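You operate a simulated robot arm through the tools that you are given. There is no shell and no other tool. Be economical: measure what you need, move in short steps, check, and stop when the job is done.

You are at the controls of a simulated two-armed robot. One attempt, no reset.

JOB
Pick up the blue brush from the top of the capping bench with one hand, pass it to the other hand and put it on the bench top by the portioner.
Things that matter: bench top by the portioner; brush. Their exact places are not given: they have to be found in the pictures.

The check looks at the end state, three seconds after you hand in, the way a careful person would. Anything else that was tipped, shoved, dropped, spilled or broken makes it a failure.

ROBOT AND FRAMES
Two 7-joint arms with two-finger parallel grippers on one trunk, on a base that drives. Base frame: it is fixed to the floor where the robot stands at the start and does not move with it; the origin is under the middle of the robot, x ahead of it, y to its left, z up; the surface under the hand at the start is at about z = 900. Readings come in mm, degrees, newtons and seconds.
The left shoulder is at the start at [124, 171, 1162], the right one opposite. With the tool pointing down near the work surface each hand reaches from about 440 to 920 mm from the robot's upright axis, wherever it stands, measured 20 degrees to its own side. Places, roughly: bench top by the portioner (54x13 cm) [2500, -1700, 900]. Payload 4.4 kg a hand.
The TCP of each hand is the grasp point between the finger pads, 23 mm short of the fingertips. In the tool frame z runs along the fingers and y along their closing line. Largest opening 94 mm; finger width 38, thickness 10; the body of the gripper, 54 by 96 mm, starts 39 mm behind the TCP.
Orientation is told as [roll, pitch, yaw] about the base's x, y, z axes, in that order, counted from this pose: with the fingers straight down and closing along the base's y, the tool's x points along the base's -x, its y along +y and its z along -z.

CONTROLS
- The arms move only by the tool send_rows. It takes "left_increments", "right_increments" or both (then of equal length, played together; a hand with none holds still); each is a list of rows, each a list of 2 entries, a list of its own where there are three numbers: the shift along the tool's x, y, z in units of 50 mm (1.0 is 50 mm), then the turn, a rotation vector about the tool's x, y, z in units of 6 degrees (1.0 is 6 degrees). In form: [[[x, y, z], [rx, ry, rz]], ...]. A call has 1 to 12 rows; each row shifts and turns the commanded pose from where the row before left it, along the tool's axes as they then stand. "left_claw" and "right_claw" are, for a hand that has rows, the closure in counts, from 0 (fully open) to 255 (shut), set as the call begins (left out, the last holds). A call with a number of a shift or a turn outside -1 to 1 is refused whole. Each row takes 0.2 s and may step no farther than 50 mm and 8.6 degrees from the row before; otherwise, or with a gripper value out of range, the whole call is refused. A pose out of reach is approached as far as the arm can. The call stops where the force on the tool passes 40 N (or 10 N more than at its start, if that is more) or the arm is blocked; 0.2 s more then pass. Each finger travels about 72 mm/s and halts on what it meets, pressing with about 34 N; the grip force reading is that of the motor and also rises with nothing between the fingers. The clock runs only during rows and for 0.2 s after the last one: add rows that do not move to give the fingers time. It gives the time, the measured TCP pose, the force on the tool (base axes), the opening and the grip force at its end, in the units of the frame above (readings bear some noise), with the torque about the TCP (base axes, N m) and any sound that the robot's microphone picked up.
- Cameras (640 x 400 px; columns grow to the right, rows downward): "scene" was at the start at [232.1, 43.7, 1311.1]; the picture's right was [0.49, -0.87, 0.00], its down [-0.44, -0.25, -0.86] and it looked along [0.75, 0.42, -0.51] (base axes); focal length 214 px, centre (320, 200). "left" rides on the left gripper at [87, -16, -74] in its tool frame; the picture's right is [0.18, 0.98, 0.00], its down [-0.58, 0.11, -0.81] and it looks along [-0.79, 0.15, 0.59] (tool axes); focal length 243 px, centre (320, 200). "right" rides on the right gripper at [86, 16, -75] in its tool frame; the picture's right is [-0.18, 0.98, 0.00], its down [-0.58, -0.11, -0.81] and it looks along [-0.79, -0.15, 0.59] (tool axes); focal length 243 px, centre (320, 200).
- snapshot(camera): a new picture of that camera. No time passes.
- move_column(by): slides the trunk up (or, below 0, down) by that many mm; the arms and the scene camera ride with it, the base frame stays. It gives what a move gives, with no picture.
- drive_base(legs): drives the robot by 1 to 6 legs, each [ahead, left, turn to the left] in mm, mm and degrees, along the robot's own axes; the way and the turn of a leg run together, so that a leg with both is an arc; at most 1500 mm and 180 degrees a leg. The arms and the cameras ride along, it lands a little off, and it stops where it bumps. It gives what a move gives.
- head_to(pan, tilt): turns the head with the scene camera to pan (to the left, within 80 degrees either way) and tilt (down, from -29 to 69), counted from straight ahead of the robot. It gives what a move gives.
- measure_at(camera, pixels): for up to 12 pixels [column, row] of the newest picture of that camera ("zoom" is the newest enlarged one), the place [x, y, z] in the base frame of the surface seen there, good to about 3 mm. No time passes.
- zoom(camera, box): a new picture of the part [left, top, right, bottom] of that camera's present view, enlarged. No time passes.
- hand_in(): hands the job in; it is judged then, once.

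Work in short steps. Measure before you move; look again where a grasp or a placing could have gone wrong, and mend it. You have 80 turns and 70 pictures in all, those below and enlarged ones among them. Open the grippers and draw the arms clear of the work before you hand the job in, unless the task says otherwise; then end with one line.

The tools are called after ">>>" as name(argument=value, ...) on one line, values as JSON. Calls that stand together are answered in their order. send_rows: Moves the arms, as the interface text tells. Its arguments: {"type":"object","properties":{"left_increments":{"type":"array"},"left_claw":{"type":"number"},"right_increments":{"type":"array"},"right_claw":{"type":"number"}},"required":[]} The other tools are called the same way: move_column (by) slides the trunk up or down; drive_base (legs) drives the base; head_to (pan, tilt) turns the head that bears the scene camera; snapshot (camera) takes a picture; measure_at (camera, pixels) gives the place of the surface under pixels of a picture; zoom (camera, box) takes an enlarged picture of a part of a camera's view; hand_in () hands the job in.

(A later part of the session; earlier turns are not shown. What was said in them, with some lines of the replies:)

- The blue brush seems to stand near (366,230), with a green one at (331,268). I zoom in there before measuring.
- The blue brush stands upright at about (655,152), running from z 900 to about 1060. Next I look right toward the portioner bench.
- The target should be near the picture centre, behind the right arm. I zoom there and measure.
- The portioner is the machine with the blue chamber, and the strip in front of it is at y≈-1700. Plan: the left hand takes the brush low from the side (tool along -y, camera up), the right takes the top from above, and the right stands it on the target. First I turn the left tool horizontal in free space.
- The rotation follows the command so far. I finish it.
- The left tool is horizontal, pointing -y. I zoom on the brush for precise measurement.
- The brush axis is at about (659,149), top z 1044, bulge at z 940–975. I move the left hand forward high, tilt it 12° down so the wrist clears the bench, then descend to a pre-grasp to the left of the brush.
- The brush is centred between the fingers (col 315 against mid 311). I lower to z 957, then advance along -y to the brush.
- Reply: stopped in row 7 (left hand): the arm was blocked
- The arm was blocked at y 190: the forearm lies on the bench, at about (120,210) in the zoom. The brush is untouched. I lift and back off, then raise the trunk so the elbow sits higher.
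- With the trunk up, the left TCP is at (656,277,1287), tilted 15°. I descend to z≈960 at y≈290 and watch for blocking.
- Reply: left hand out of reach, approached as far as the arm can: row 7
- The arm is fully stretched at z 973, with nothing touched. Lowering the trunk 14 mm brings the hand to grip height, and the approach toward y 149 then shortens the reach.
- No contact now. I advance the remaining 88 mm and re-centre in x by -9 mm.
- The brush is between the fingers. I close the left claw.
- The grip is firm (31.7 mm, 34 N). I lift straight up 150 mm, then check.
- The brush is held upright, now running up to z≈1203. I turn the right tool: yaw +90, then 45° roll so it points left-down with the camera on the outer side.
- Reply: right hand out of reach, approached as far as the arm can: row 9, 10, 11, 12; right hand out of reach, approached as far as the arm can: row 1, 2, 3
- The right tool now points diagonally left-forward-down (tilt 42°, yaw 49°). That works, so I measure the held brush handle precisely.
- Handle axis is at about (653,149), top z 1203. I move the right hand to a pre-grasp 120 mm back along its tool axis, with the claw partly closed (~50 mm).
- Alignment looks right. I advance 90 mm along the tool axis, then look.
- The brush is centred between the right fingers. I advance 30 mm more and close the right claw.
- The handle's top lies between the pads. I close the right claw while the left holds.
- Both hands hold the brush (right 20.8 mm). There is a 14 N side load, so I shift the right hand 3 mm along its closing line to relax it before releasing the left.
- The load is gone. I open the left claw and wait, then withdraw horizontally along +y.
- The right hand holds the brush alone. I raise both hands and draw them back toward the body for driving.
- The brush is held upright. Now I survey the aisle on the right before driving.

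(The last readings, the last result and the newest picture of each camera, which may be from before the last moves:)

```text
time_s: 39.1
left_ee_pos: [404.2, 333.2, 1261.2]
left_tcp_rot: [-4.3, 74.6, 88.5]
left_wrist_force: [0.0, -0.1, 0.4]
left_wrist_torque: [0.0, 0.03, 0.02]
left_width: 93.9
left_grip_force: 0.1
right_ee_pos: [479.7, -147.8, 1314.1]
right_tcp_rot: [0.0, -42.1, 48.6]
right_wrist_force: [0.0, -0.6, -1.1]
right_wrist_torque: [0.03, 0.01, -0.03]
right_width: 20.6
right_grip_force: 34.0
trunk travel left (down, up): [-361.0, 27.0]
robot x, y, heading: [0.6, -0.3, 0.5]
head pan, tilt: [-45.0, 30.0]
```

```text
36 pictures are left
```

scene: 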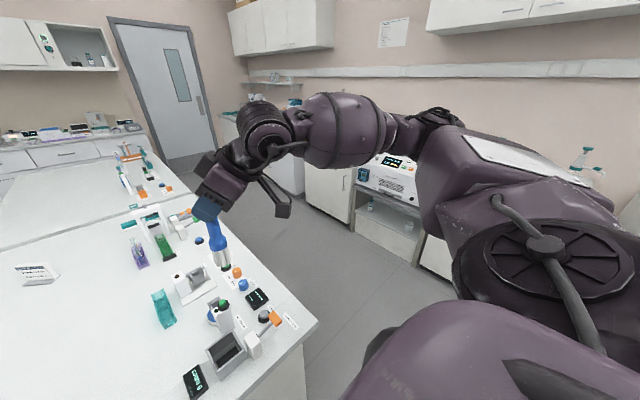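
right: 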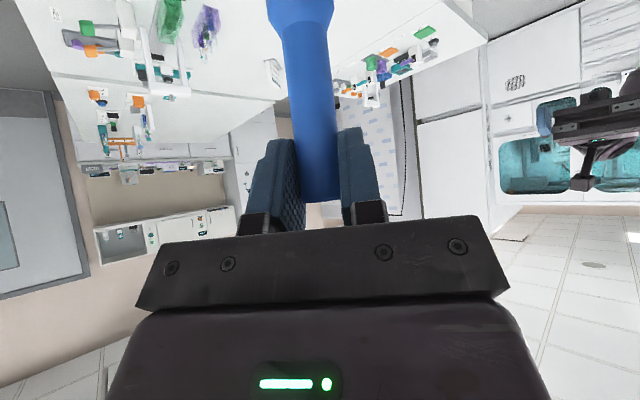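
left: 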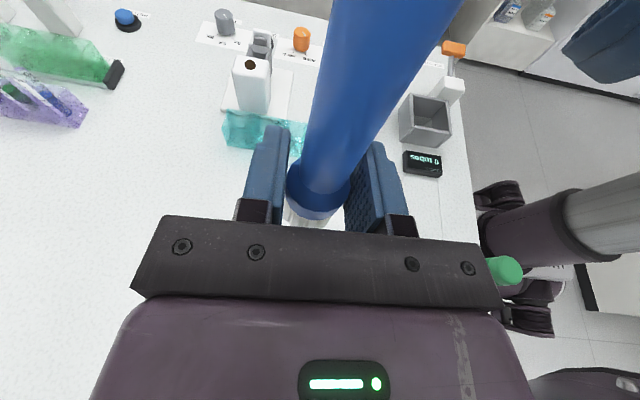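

>>> measure_at(camera="scene", pixels=[[317, 321], [303, 355], [222, 220], [192, 195], [300, 260], [400, 255], [330, 215], [345, 228], [270, 185], [235, 125], [200, 180], [165, 165]])

```text
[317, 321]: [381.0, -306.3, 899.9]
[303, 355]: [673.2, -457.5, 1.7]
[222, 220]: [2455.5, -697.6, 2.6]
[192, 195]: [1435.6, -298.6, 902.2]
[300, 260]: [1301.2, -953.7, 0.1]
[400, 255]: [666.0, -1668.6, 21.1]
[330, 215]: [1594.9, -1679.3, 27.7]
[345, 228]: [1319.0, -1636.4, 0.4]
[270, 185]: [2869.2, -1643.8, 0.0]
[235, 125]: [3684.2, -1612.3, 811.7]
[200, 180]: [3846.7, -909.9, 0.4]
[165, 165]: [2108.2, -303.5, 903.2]
```

Capping bench: near edge x≈381, right edge y≈-306; the right benches' front is at y≈-1640. I look further right to check room for turning.

>>> head_to(pan=-80, tilt=25)

>>> snapshot(camera="scene")

>>> head_to(pan=80, tilt=25)

>>> snapshot(camera="scene")

```text
time_s: 40.1
left_ee_pos: [404.2, 335.7, 1261.1]
left_tcp_rot: [-4.3, 74.6, 88.5]
left_wrist_force: [-0.8, -0.6, -0.1]
left_wrist_torque: [0.0, 0.0, -0.04]
left_width: 93.9
left_grip_force: 0.1
right_ee_pos: [480.4, -148.7, 1315.5]
right_tcp_rot: [0.0, -42.0, 48.7]
right_wrist_force: [0.3, 0.4, -0.3]
right_wrist_torque: [0.04, -0.03, 0.01]
right_width: 20.6
right_grip_force: 33.7
trunk travel left (down, up): [-361.0, 27.0]
robot x, y, heading: [-0.4, -4.5, 0.8]
head pan, tilt: [-80.0, 25.0]
```

```text
35 pictures are left
```

scene: 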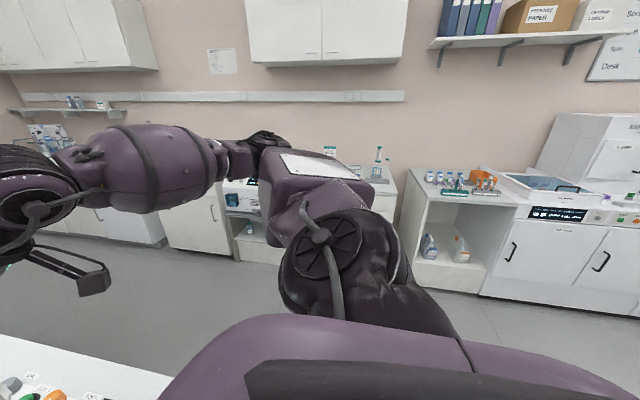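

```text
time_s: 42.6
left_ee_pos: [405.7, 336.3, 1261.2]
left_tcp_rot: [-4.4, 74.5, 88.5]
left_wrist_force: [-0.1, 0.0, -0.1]
left_wrist_torque: [-0.01, -0.01, 0.01]
left_width: 93.9
left_grip_force: 0.0
right_ee_pos: [479.5, -147.7, 1314.8]
right_tcp_rot: [0.0, -42.0, 48.6]
right_wrist_force: [0.1, 0.8, -0.5]
right_wrist_torque: [0.04, 0.0, -0.01]
right_width: 20.6
right_grip_force: 33.9
trunk travel left (down, up): [-361.0, 27.0]
robot x, y, heading: [-4.5, 2.4, 0.9]
head pan, tilt: [80.0, 25.0]
```

```text
34 pictures are left
```

scene: 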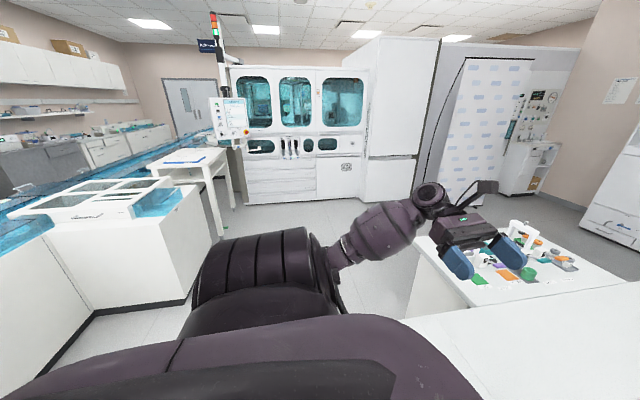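

There is a bench behind on the left, at about (150,270). I measure it to learn the rear clearance.

>>> measure_at(camera="scene", pixels=[[95, 310], [185, 302], [60, 330], [150, 225], [40, 230], [220, 235], [180, 265], [255, 240], [420, 195]])

```text
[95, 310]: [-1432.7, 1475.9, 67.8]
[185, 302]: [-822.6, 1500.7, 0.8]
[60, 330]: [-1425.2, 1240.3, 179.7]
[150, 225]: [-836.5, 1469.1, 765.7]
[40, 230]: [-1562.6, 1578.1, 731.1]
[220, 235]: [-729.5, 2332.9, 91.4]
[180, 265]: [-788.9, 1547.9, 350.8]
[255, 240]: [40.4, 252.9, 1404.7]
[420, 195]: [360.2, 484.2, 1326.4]
```

The rear is free to x≈-1400. I back off 450, turn right 90°, drive ahead to y≈-950, and check.

>>> drive_base(legs=[[-450, 0, 0], [0, 0, -90.7], [950, 0, 0]])

>>> head_to(pan=50, tilt=25)

>>> snapshot(camera="scene")

>>> snapshot(camera="right")

```text
time_s: 53.7
left_ee_pos: [-122.7, -1367.7, 1260.6]
left_tcp_rot: [-4.3, 74.6, -2.2]
left_wrist_force: [-0.7, -0.1, 0.7]
left_wrist_torque: [0.02, 0.03, -0.03]
left_width: 94.2
left_grip_force: 0.0
right_ee_pos: [-607.9, -1434.1, 1315.8]
right_tcp_rot: [0.1, -42.1, -42.3]
right_wrist_force: [0.1, 0.2, -0.7]
right_wrist_torque: [0.04, -0.01, 0.0]
right_width: 20.5
right_grip_force: 33.9
trunk travel left (down, up): [-361.0, 27.0]
robot x, y, heading: [-453.6, -958.0, -90.4]
head pan, tilt: [80.0, 25.0]
```

```text
time_s: 54.7
left_ee_pos: [-122.9, -1367.4, 1259.7]
left_tcp_rot: [-4.2, 74.6, -2.2]
left_wrist_force: [0.9, 0.8, -0.6]
left_wrist_torque: [0.01, -0.01, -0.02]
left_width: 94.2
left_grip_force: 0.1
right_ee_pos: [-608.2, -1433.9, 1315.5]
right_tcp_rot: [-0.1, -42.0, -42.4]
right_wrist_force: [1.0, -0.8, -0.6]
right_wrist_torque: [-0.01, 0.03, 0.0]
right_width: 21.0
right_grip_force: 33.7
trunk travel left (down, up): [-361.0, 27.0]
robot x, y, heading: [-448.5, -955.0, -90.3]
head pan, tilt: [50.0, 25.0]
```

```text
33 pictures are left
```

scene: 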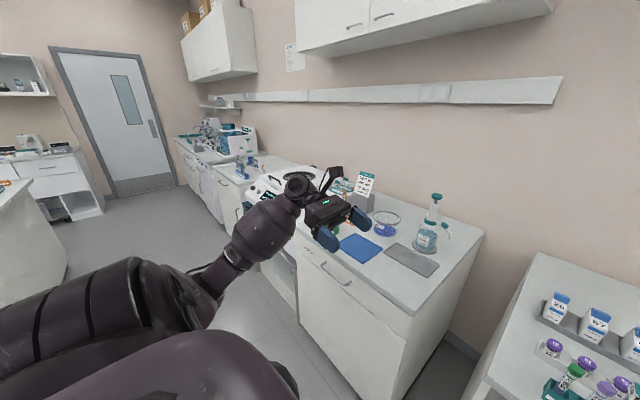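

```text
32 pictures are left
```

right: 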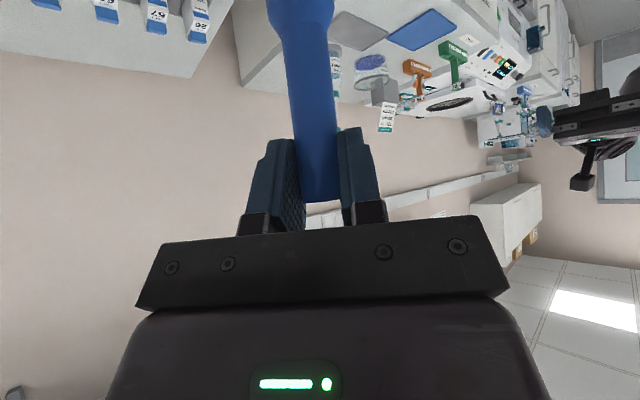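

The aisle is clear. I slide left (world +x) 2750 mm along it, then look.

>>> drive_base(legs=[[0, 1400, 0.3], [0, 1350, 0]])

>>> head_to(pan=0, tilt=35)

>>> snapshot(camera="scene")

```text
time_s: 78.8
left_ee_pos: [2629.3, -1367.3, 1260.2]
left_tcp_rot: [-4.3, 74.6, -1.6]
left_wrist_force: [-0.1, 0.0, -0.9]
left_wrist_torque: [0.0, 0.0, -0.04]
left_width: 94.2
left_grip_force: 0.0
right_ee_pos: [2146.2, -1438.9, 1316.1]
right_tcp_rot: [0.0, -41.9, -41.7]
right_wrist_force: [0.0, -0.5, -0.3]
right_wrist_torque: [-0.04, 0.03, -0.03]
right_width: 20.8
right_grip_force: 34.0
trunk travel left (down, up): [-361.0, 27.0]
robot x, y, heading: [2294.9, -959.6, -89.6]
head pan, tilt: [50.0, 25.0]
```

```text
time_s: 79.9
left_ee_pos: [2629.6, -1365.5, 1259.9]
left_tcp_rot: [-4.3, 74.6, -1.7]
left_wrist_force: [-0.3, -0.5, 1.0]
left_wrist_torque: [0.01, 0.04, -0.01]
left_width: 94.0
left_grip_force: 0.1
right_ee_pos: [2145.1, -1437.9, 1315.2]
right_tcp_rot: [0.0, -41.9, -41.7]
right_wrist_force: [-0.2, -0.4, -0.6]
right_wrist_torque: [-0.01, 0.0, -0.03]
right_width: 20.7
right_grip_force: 33.9
trunk travel left (down, up): [-361.0, 27.0]
robot x, y, heading: [2296.8, -957.1, -89.7]
head pan, tilt: [0.0, 35.0]
```

```text
31 pictures are left
```

scene: 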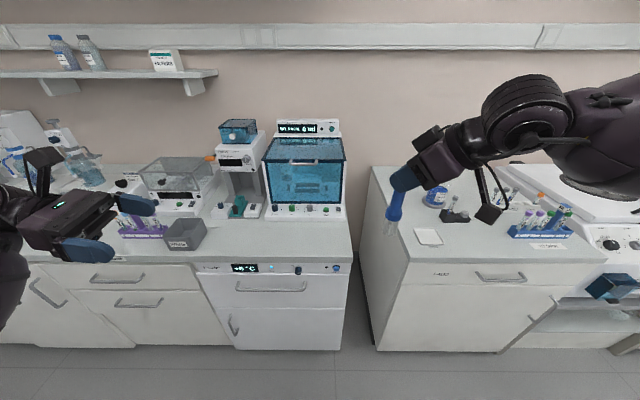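

The portioner area is at the centre-left. I zoom and measure the bench front strip.

>>> zoom(camera="scene", box=[110, 100, 370, 280])

>>> measure_at(camera="scene", pixels=[[345, 240], [345, 258], [330, 225], [270, 240], [230, 240], [185, 250], [240, 257], [300, 222], [300, 215], [200, 245], [165, 245], [110, 250]])

```text
2.22 times, centred on (240, 190) of scene
```

zoom: 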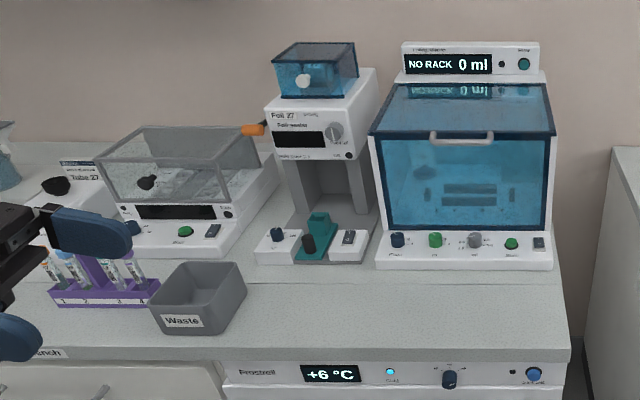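

```text
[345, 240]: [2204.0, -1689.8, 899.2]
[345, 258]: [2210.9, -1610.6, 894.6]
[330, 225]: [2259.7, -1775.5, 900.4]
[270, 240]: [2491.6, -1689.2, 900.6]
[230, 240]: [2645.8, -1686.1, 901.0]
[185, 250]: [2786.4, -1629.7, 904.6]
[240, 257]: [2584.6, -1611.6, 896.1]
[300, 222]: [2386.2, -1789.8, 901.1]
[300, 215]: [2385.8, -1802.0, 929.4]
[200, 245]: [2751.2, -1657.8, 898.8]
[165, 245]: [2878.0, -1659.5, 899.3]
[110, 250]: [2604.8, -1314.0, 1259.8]
```

The free strip in front of the "NO RACK 0 ml" portioner is x 2210–2690, y about -1620 to -1770, with the waste bin left of it. I'll place at about (2430,-1700), so I slide left 285 and drive ahead 150.

>>> drive_base(legs=[[0, 285, -0.3], [150, 0, 0]])

>>> snapshot(camera="scene")

```text
time_s: 84.0
left_ee_pos: [2911.4, -1516.7, 1260.9]
left_tcp_rot: [-4.1, 74.6, -1.6]
left_wrist_force: [-0.5, 0.0, -0.8]
left_wrist_torque: [0.0, 0.01, -0.03]
left_width: 94.2
left_grip_force: 0.2
right_ee_pos: [2426.2, -1587.1, 1314.9]
right_tcp_rot: [0.1, -41.9, -41.9]
right_wrist_force: [-0.1, -0.3, -0.9]
right_wrist_torque: [0.01, 0.03, 0.02]
right_width: 20.5
right_grip_force: 34.0
trunk travel left (down, up): [-361.0, 27.0]
robot x, y, heading: [2577.1, -1109.0, -89.9]
head pan, tilt: [0.0, 35.0]
```

```text
29 pictures are left
```

scene: 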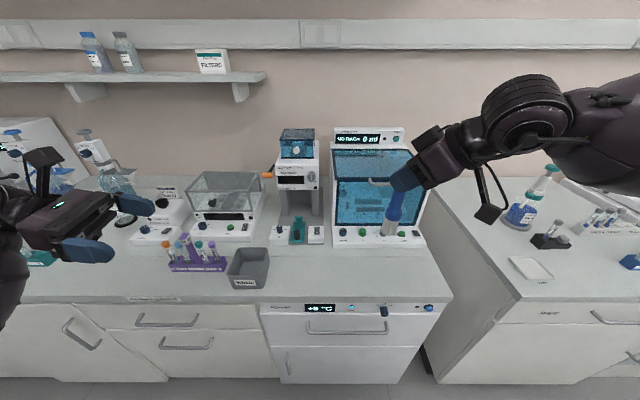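

The brush should come to (2430,-1700). I move it over the spot, lower to about 100 mm above the bench, and check verticality.

>>> send_rows(right_increments=[[[-0.372, -0.537, 0.333], [0, 0, 0]], [[-0.372, -0.537, 0.333], [0, 0, 0]], [[-0.372, -0.537, 0.333], [0, 0, 0]], [[0.48, 0, 0.536], [0, 0, 0]], [[0.48, 0, 0.536], [0, 0, 0]], [[0.48, 0, 0.536], [0, 0, 0]], [[0.48, 0, 0.536], [0, 0, 0]], [[0.48, 0, 0.536], [0, 0, 0]], [[0, 0, 0], [0, 0, 0]]])

>>> snapshot(camera="scene")

>>> zoom(camera="scene", box=[320, 170, 480, 270])

```text
time_s: 86.0
left_ee_pos: [2910.8, -1516.0, 1260.5]
left_tcp_rot: [-4.3, 74.6, -1.9]
left_wrist_force: [0.0, 0.4, -0.1]
left_wrist_torque: [-0.03, 0.03, 0.01]
left_width: 94.0
left_grip_force: 0.0
right_ee_pos: [2428.2, -1697.9, 1134.5]
right_tcp_rot: [0.0, -41.9, -41.8]
right_wrist_force: [0.5, -0.6, -0.8]
right_wrist_torque: [0.0, -0.01, -0.03]
right_width: 20.5
right_grip_force: 33.9
trunk travel left (down, up): [-361.0, 27.0]
robot x, y, heading: [2581.0, -1104.8, -90.0]
head pan, tilt: [0.0, 35.0]
```

```text
28 pictures are left
```

scene: 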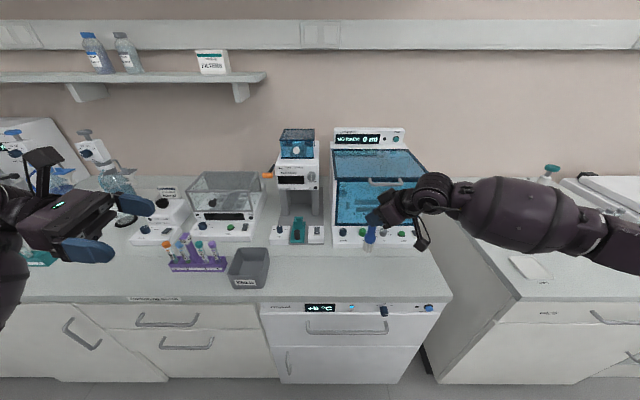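

```text
4.00 times, centred on (400, 220) of scene
```

zoom: 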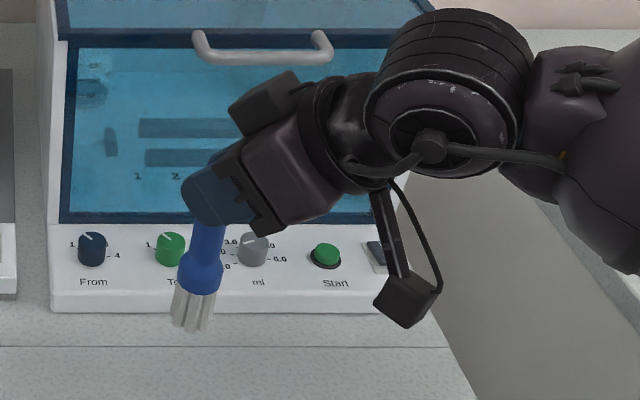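

The lean in the picture may be perspective, so I measure along the brush.

>>> measure_at(camera="zoom", pixels=[[208, 235], [206, 250], [201, 275], [192, 320], [182, 275], [220, 275], [176, 318], [208, 318], [185, 340]])

```text
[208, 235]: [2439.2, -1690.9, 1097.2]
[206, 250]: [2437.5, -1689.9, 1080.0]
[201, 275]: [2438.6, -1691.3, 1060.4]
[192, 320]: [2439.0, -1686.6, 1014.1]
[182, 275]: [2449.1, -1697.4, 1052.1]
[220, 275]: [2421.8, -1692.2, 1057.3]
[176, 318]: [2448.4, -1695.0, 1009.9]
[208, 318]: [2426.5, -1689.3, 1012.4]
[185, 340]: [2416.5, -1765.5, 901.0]
```

The brush is vertical to within a degree or two, and its bottom should be at z≈998. I lower 88 mm, then in small steps to contact.

>>> send_rows(right_increments=[[[0.392, 0, 0.436], [0, 0, 0]], [[0.392, 0, 0.436], [0, 0, 0]], [[0.392, 0, 0.436], [0, 0, 0]], [[0, 0, 0], [0, 0, 0]]])

>>> zoom(camera="scene", box=[320, 190, 440, 280])

```text
time_s: 87.0
left_ee_pos: [2911.3, -1515.4, 1260.2]
left_tcp_rot: [-4.2, 74.6, -1.9]
left_wrist_force: [0.1, 0.5, -0.5]
left_wrist_torque: [0.0, -0.05, 0.01]
left_width: 94.1
left_grip_force: 0.0
right_ee_pos: [2428.6, -1697.7, 1046.3]
right_tcp_rot: [-0.1, -42.0, -41.8]
right_wrist_force: [0.4, -0.1, -0.9]
right_wrist_torque: [0.01, 0.01, -0.01]
right_width: 20.6
right_grip_force: 34.1
trunk travel left (down, up): [-361.0, 27.0]
robot x, y, heading: [2578.4, -1105.3, -89.7]
head pan, tilt: [0.0, 35.0]
```

```text
4.44 times, centred on (380, 235) of scene
```

zoom: 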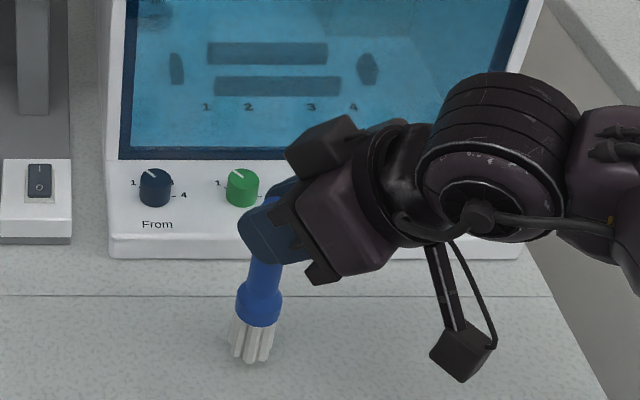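

Not yet touching. I step down 6 mm, then 2 mm steps.

>>> send_rows(right_increments=[[[0.053, 0, 0.06], [0, 0, 0]], [[0.027, 0, 0.03], [0, 0, 0]], [[0, 0, 0], [0, 0, 0]]])

>>> send_rows(right_increments=[[[0.027, 0, 0.03], [0, 0, 0]], [[0, 0, 0], [0, 0, 0]]])

>>> send_rows(right_increments=[[[0.02, 0, 0.022], [0, 0, 0]], [[0, 0, 0], [0, 0, 0]]])

```text
time_s: 87.8
left_ee_pos: [2911.2, -1516.4, 1260.2]
left_tcp_rot: [-4.3, 74.6, -1.9]
left_wrist_force: [0.1, -0.6, -0.2]
left_wrist_torque: [-0.01, -0.01, -0.02]
left_width: 93.9
left_grip_force: 0.1
right_ee_pos: [2429.1, -1697.0, 1040.3]
right_tcp_rot: [0.0, -42.0, -41.9]
right_wrist_force: [-0.2, 0.0, -0.7]
right_wrist_torque: [-0.01, -0.04, -0.01]
right_width: 20.4
right_grip_force: 34.8
trunk travel left (down, up): [-361.0, 27.0]
robot x, y, heading: [2580.7, -1110.0, -89.8]
head pan, tilt: [0.0, 35.0]
```

```text
time_s: 88.4
left_ee_pos: [2910.2, -1515.6, 1260.4]
left_tcp_rot: [-4.3, 74.6, -1.9]
left_wrist_force: [-0.6, 0.6, 0.0]
left_wrist_torque: [-0.01, 0.01, 0.05]
left_width: 93.9
left_grip_force: 0.0
right_ee_pos: [2429.2, -1697.3, 1039.4]
right_tcp_rot: [-0.1, -42.0, -41.8]
right_wrist_force: [0.4, 0.7, -1.0]
right_wrist_torque: [-0.05, 0.01, 0.01]
right_width: 20.4
right_grip_force: 33.9
trunk travel left (down, up): [-361.0, 27.0]
robot x, y, heading: [2580.5, -1106.6, -89.9]
head pan, tilt: [0.0, 35.0]
```

```text
time_s: 89.0
left_ee_pos: [2911.6, -1515.8, 1261.4]
left_tcp_rot: [-4.3, 74.5, -2.0]
left_wrist_force: [-0.6, 0.1, 0.2]
left_wrist_torque: [0.0, -0.04, 0.02]
left_width: 94.1
left_grip_force: 0.0
right_ee_pos: [2429.7, -1696.0, 1038.0]
right_tcp_rot: [0.0, -42.0, -42.0]
right_wrist_force: [-0.4, 0.2, -0.4]
right_wrist_torque: [-0.01, 0.02, -0.01]
right_width: 20.9
right_grip_force: 33.9
trunk travel left (down, up): [-361.0, 27.0]
robot x, y, heading: [2580.6, -1107.9, -89.7]
head pan, tilt: [0.0, 35.0]
```

No contact force yet at TCP z 1038. I continue in 1.5 mm steps.

>>> send_rows(right_increments=[[[0.02, 0, 0.022], [0, 0, 0]], [[0, 0, 0], [0, 0, 0]]])

>>> send_rows(right_increments=[[[0.02, 0, 0.022], [0, 0, 0]], [[0, 0, 0], [0, 0, 0]]])

>>> zoom(camera="scene", box=[330, 220, 410, 270])

```text
time_s: 89.6
left_ee_pos: [2909.1, -1515.8, 1260.9]
left_tcp_rot: [-4.3, 74.6, -1.9]
left_wrist_force: [-0.5, 0.5, 0.7]
left_wrist_torque: [0.0, -0.02, 0.0]
left_width: 94.0
left_grip_force: 0.0
right_ee_pos: [2429.7, -1696.2, 1035.5]
right_tcp_rot: [0.0, -42.1, -41.8]
right_wrist_force: [0.0, 0.5, -0.4]
right_wrist_torque: [-0.01, 0.02, 0.0]
right_width: 20.4
right_grip_force: 33.9
trunk travel left (down, up): [-361.0, 27.0]
robot x, y, heading: [2577.2, -1107.3, -89.9]
head pan, tilt: [0.0, 35.0]
```

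```text
time_s: 90.2
left_ee_pos: [2911.6, -1514.8, 1261.2]
left_tcp_rot: [-4.4, 74.6, -2.0]
left_wrist_force: [-0.1, -1.4, -0.7]
left_wrist_torque: [0.0, -0.02, 0.03]
left_width: 94.0
left_grip_force: 0.0
right_ee_pos: [2428.9, -1697.0, 1036.0]
right_tcp_rot: [-0.1, -42.1, -41.7]
right_wrist_force: [-1.6, 0.5, 7.7]
right_wrist_torque: [0.07, 0.22, 0.04]
right_width: 20.6
right_grip_force: 33.9
trunk travel left (down, up): [-361.0, 27.0]
robot x, y, heading: [2580.1, -1108.9, -89.7]
head pan, tilt: [0.0, 35.0]
```

```text
8.00 times, centred on (370, 245) of scene
```

zoom: 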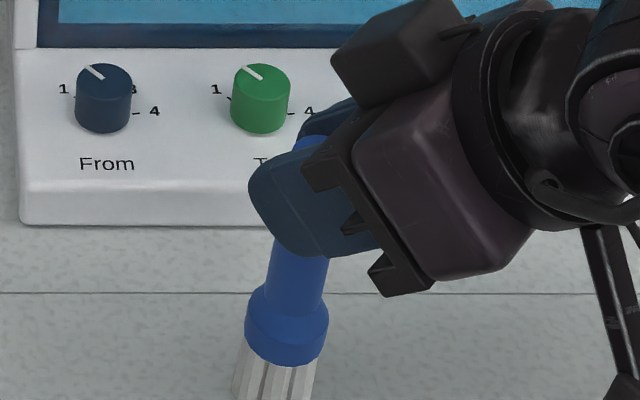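

Contact at 7.7 N. I open the right claw partly (to about 45 mm) and look.

>>> send_rows(right_increments=[[[0, 0, 0], [0, 0, 0]], [[0, 0, 0], [0, 0, 0]], [[0, 0, 0], [0, 0, 0]], [[0, 0, 0], [0, 0, 0]]], right_claw=125)

>>> zoom(camera="scene", box=[320, 200, 440, 280])

>>> snapshot(camera="right")

```text
time_s: 91.2
left_ee_pos: [2910.6, -1516.5, 1261.2]
left_tcp_rot: [-4.3, 74.7, -1.8]
left_wrist_force: [0.5, 0.3, 0.6]
left_wrist_torque: [-0.01, -0.01, 0.04]
left_width: 94.1
left_grip_force: 0.0
right_ee_pos: [2428.2, -1696.4, 1035.4]
right_tcp_rot: [0.0, -42.0, -41.9]
right_wrist_force: [1.1, 0.5, 0.0]
right_wrist_torque: [-0.02, 0.02, 0.01]
right_width: 48.3
right_grip_force: 0.1
trunk travel left (down, up): [-361.0, 27.0]
robot x, y, heading: [2581.5, -1105.1, -89.6]
head pan, tilt: [0.0, 35.0]
```

```text
5.00 times, centred on (380, 240) of scene
```

zoom: 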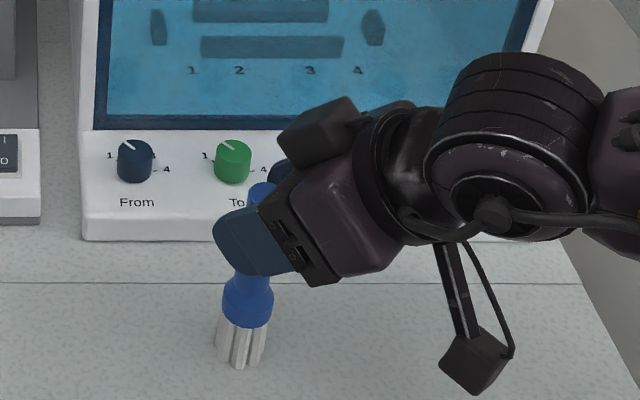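

```text
23 pictures are left
```

right: 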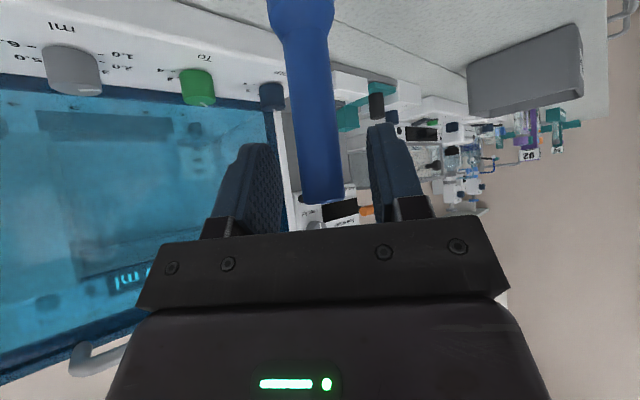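

The brush stands free between the fingers. I withdraw back along the tool axis.

>>> send_rows(right_increments=[[[0, 0, -0.3], [0, 0, 0]], [[0, 0, -0.4], [0, 0, 0]], [[0, 0, -0.6], [0, 0, 0]], [[0, 0, -0.8], [0, 0, 0]], [[0, 0, -0.9], [0, 0, 0]], [[0, 0, -0.9], [0, 0, 0]], [[0, 0, 0], [0, 0, 0]]])

>>> zoom(camera="scene", box=[310, 180, 450, 290])

```text
time_s: 92.8
left_ee_pos: [2910.9, -1515.8, 1261.1]
left_tcp_rot: [-4.3, 74.7, -1.9]
left_wrist_force: [-0.4, -0.2, 0.0]
left_wrist_torque: [0.0, 0.01, 0.0]
left_width: 94.1
left_grip_force: 0.0
right_ee_pos: [2331.6, -1609.4, 1180.1]
right_tcp_rot: [0.0, -41.9, -42.0]
right_wrist_force: [-0.1, 0.2, 1.1]
right_wrist_torque: [0.01, -0.03, 0.02]
right_width: 47.9
right_grip_force: 0.1
trunk travel left (down, up): [-361.0, 27.0]
robot x, y, heading: [2578.5, -1106.8, -89.8]
head pan, tilt: [0.0, 35.0]
```

```text
3.64 times, centred on (380, 235) of scene
```

zoom: 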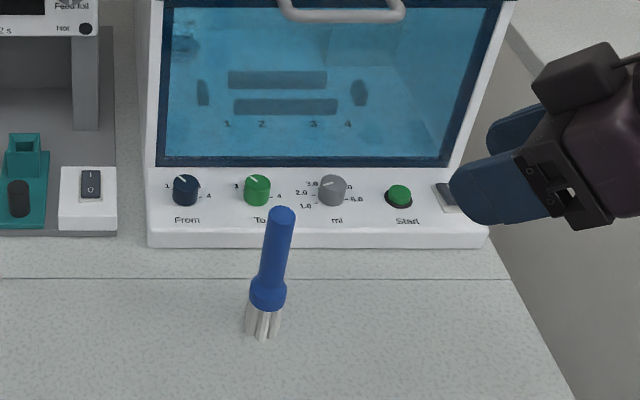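

The brush stands upright on the bench in front of the portioner. I open the right claw fully, lift it clear and back the base off 200 mm, then check.

>>> send_rows(right_increments=[[[-0.4, 0, -0.446], [0, 0, 0]], [[-0.4, 0, -0.446], [0, 0, 0]], [[-0.4, 0, -0.446], [0, 0, 0]], [[0, 0, 0], [0, 0, 0]]], right_claw=0)

>>> drive_base(legs=[[-200, 0, 0]])

>>> snapshot(camera="scene")

```text
time_s: 93.8
left_ee_pos: [2910.9, -1516.1, 1261.2]
left_tcp_rot: [-4.2, 74.6, -2.0]
left_wrist_force: [1.2, -0.2, -0.4]
left_wrist_torque: [0.03, -0.01, 0.01]
left_width: 94.1
left_grip_force: 0.0
right_ee_pos: [2332.2, -1609.7, 1270.1]
right_tcp_rot: [0.0, -42.1, -41.9]
right_wrist_force: [-0.3, 0.0, 0.3]
right_wrist_torque: [0.01, -0.01, -0.01]
right_width: 93.8
right_grip_force: 0.0
trunk travel left (down, up): [-361.0, 27.0]
robot x, y, heading: [2577.8, -1103.2, -89.8]
head pan, tilt: [0.0, 35.0]
```

```text
time_s: 95.4
left_ee_pos: [2909.6, -1316.9, 1259.8]
left_tcp_rot: [-4.5, 74.6, -2.1]
left_wrist_force: [0.2, 0.3, -0.6]
left_wrist_torque: [0.03, -0.01, 0.01]
left_width: 94.0
left_grip_force: 0.0
right_ee_pos: [2331.9, -1410.3, 1269.5]
right_tcp_rot: [0.1, -42.0, -41.9]
right_wrist_force: [0.3, -0.4, -0.4]
right_wrist_torque: [-0.04, -0.02, -0.03]
right_width: 94.2
right_grip_force: 0.1
trunk travel left (down, up): [-361.0, 27.0]
robot x, y, heading: [2577.9, -910.7, -89.8]
head pan, tilt: [0.0, 35.0]
```

```text
21 pictures are left
```

scene: 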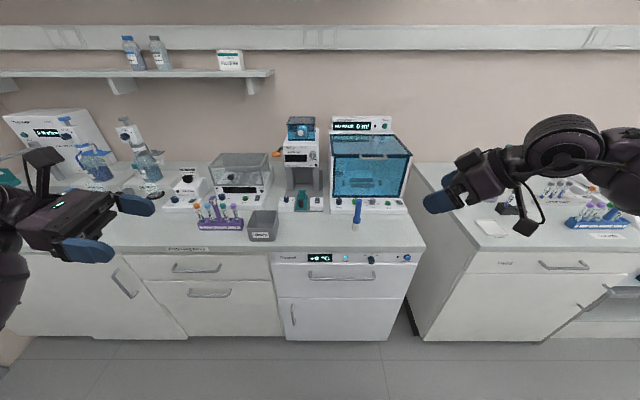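

The brush stands at (356,215) by the portioner, both hands are open and clear, and nothing else has moved. I hand in.

>>> hand_in()

```text
The job is handed in.
```

I picked up the blue brush with the left hand, passed it to the right, and stood it upright on the bench top in front of the portioner, at about (2437, -1700). Both hands are open and clear of the work. Early on, the left forearm pressed against the capping bench and blocked that approach, but I saw nothing tipped or shifted in the pictures.
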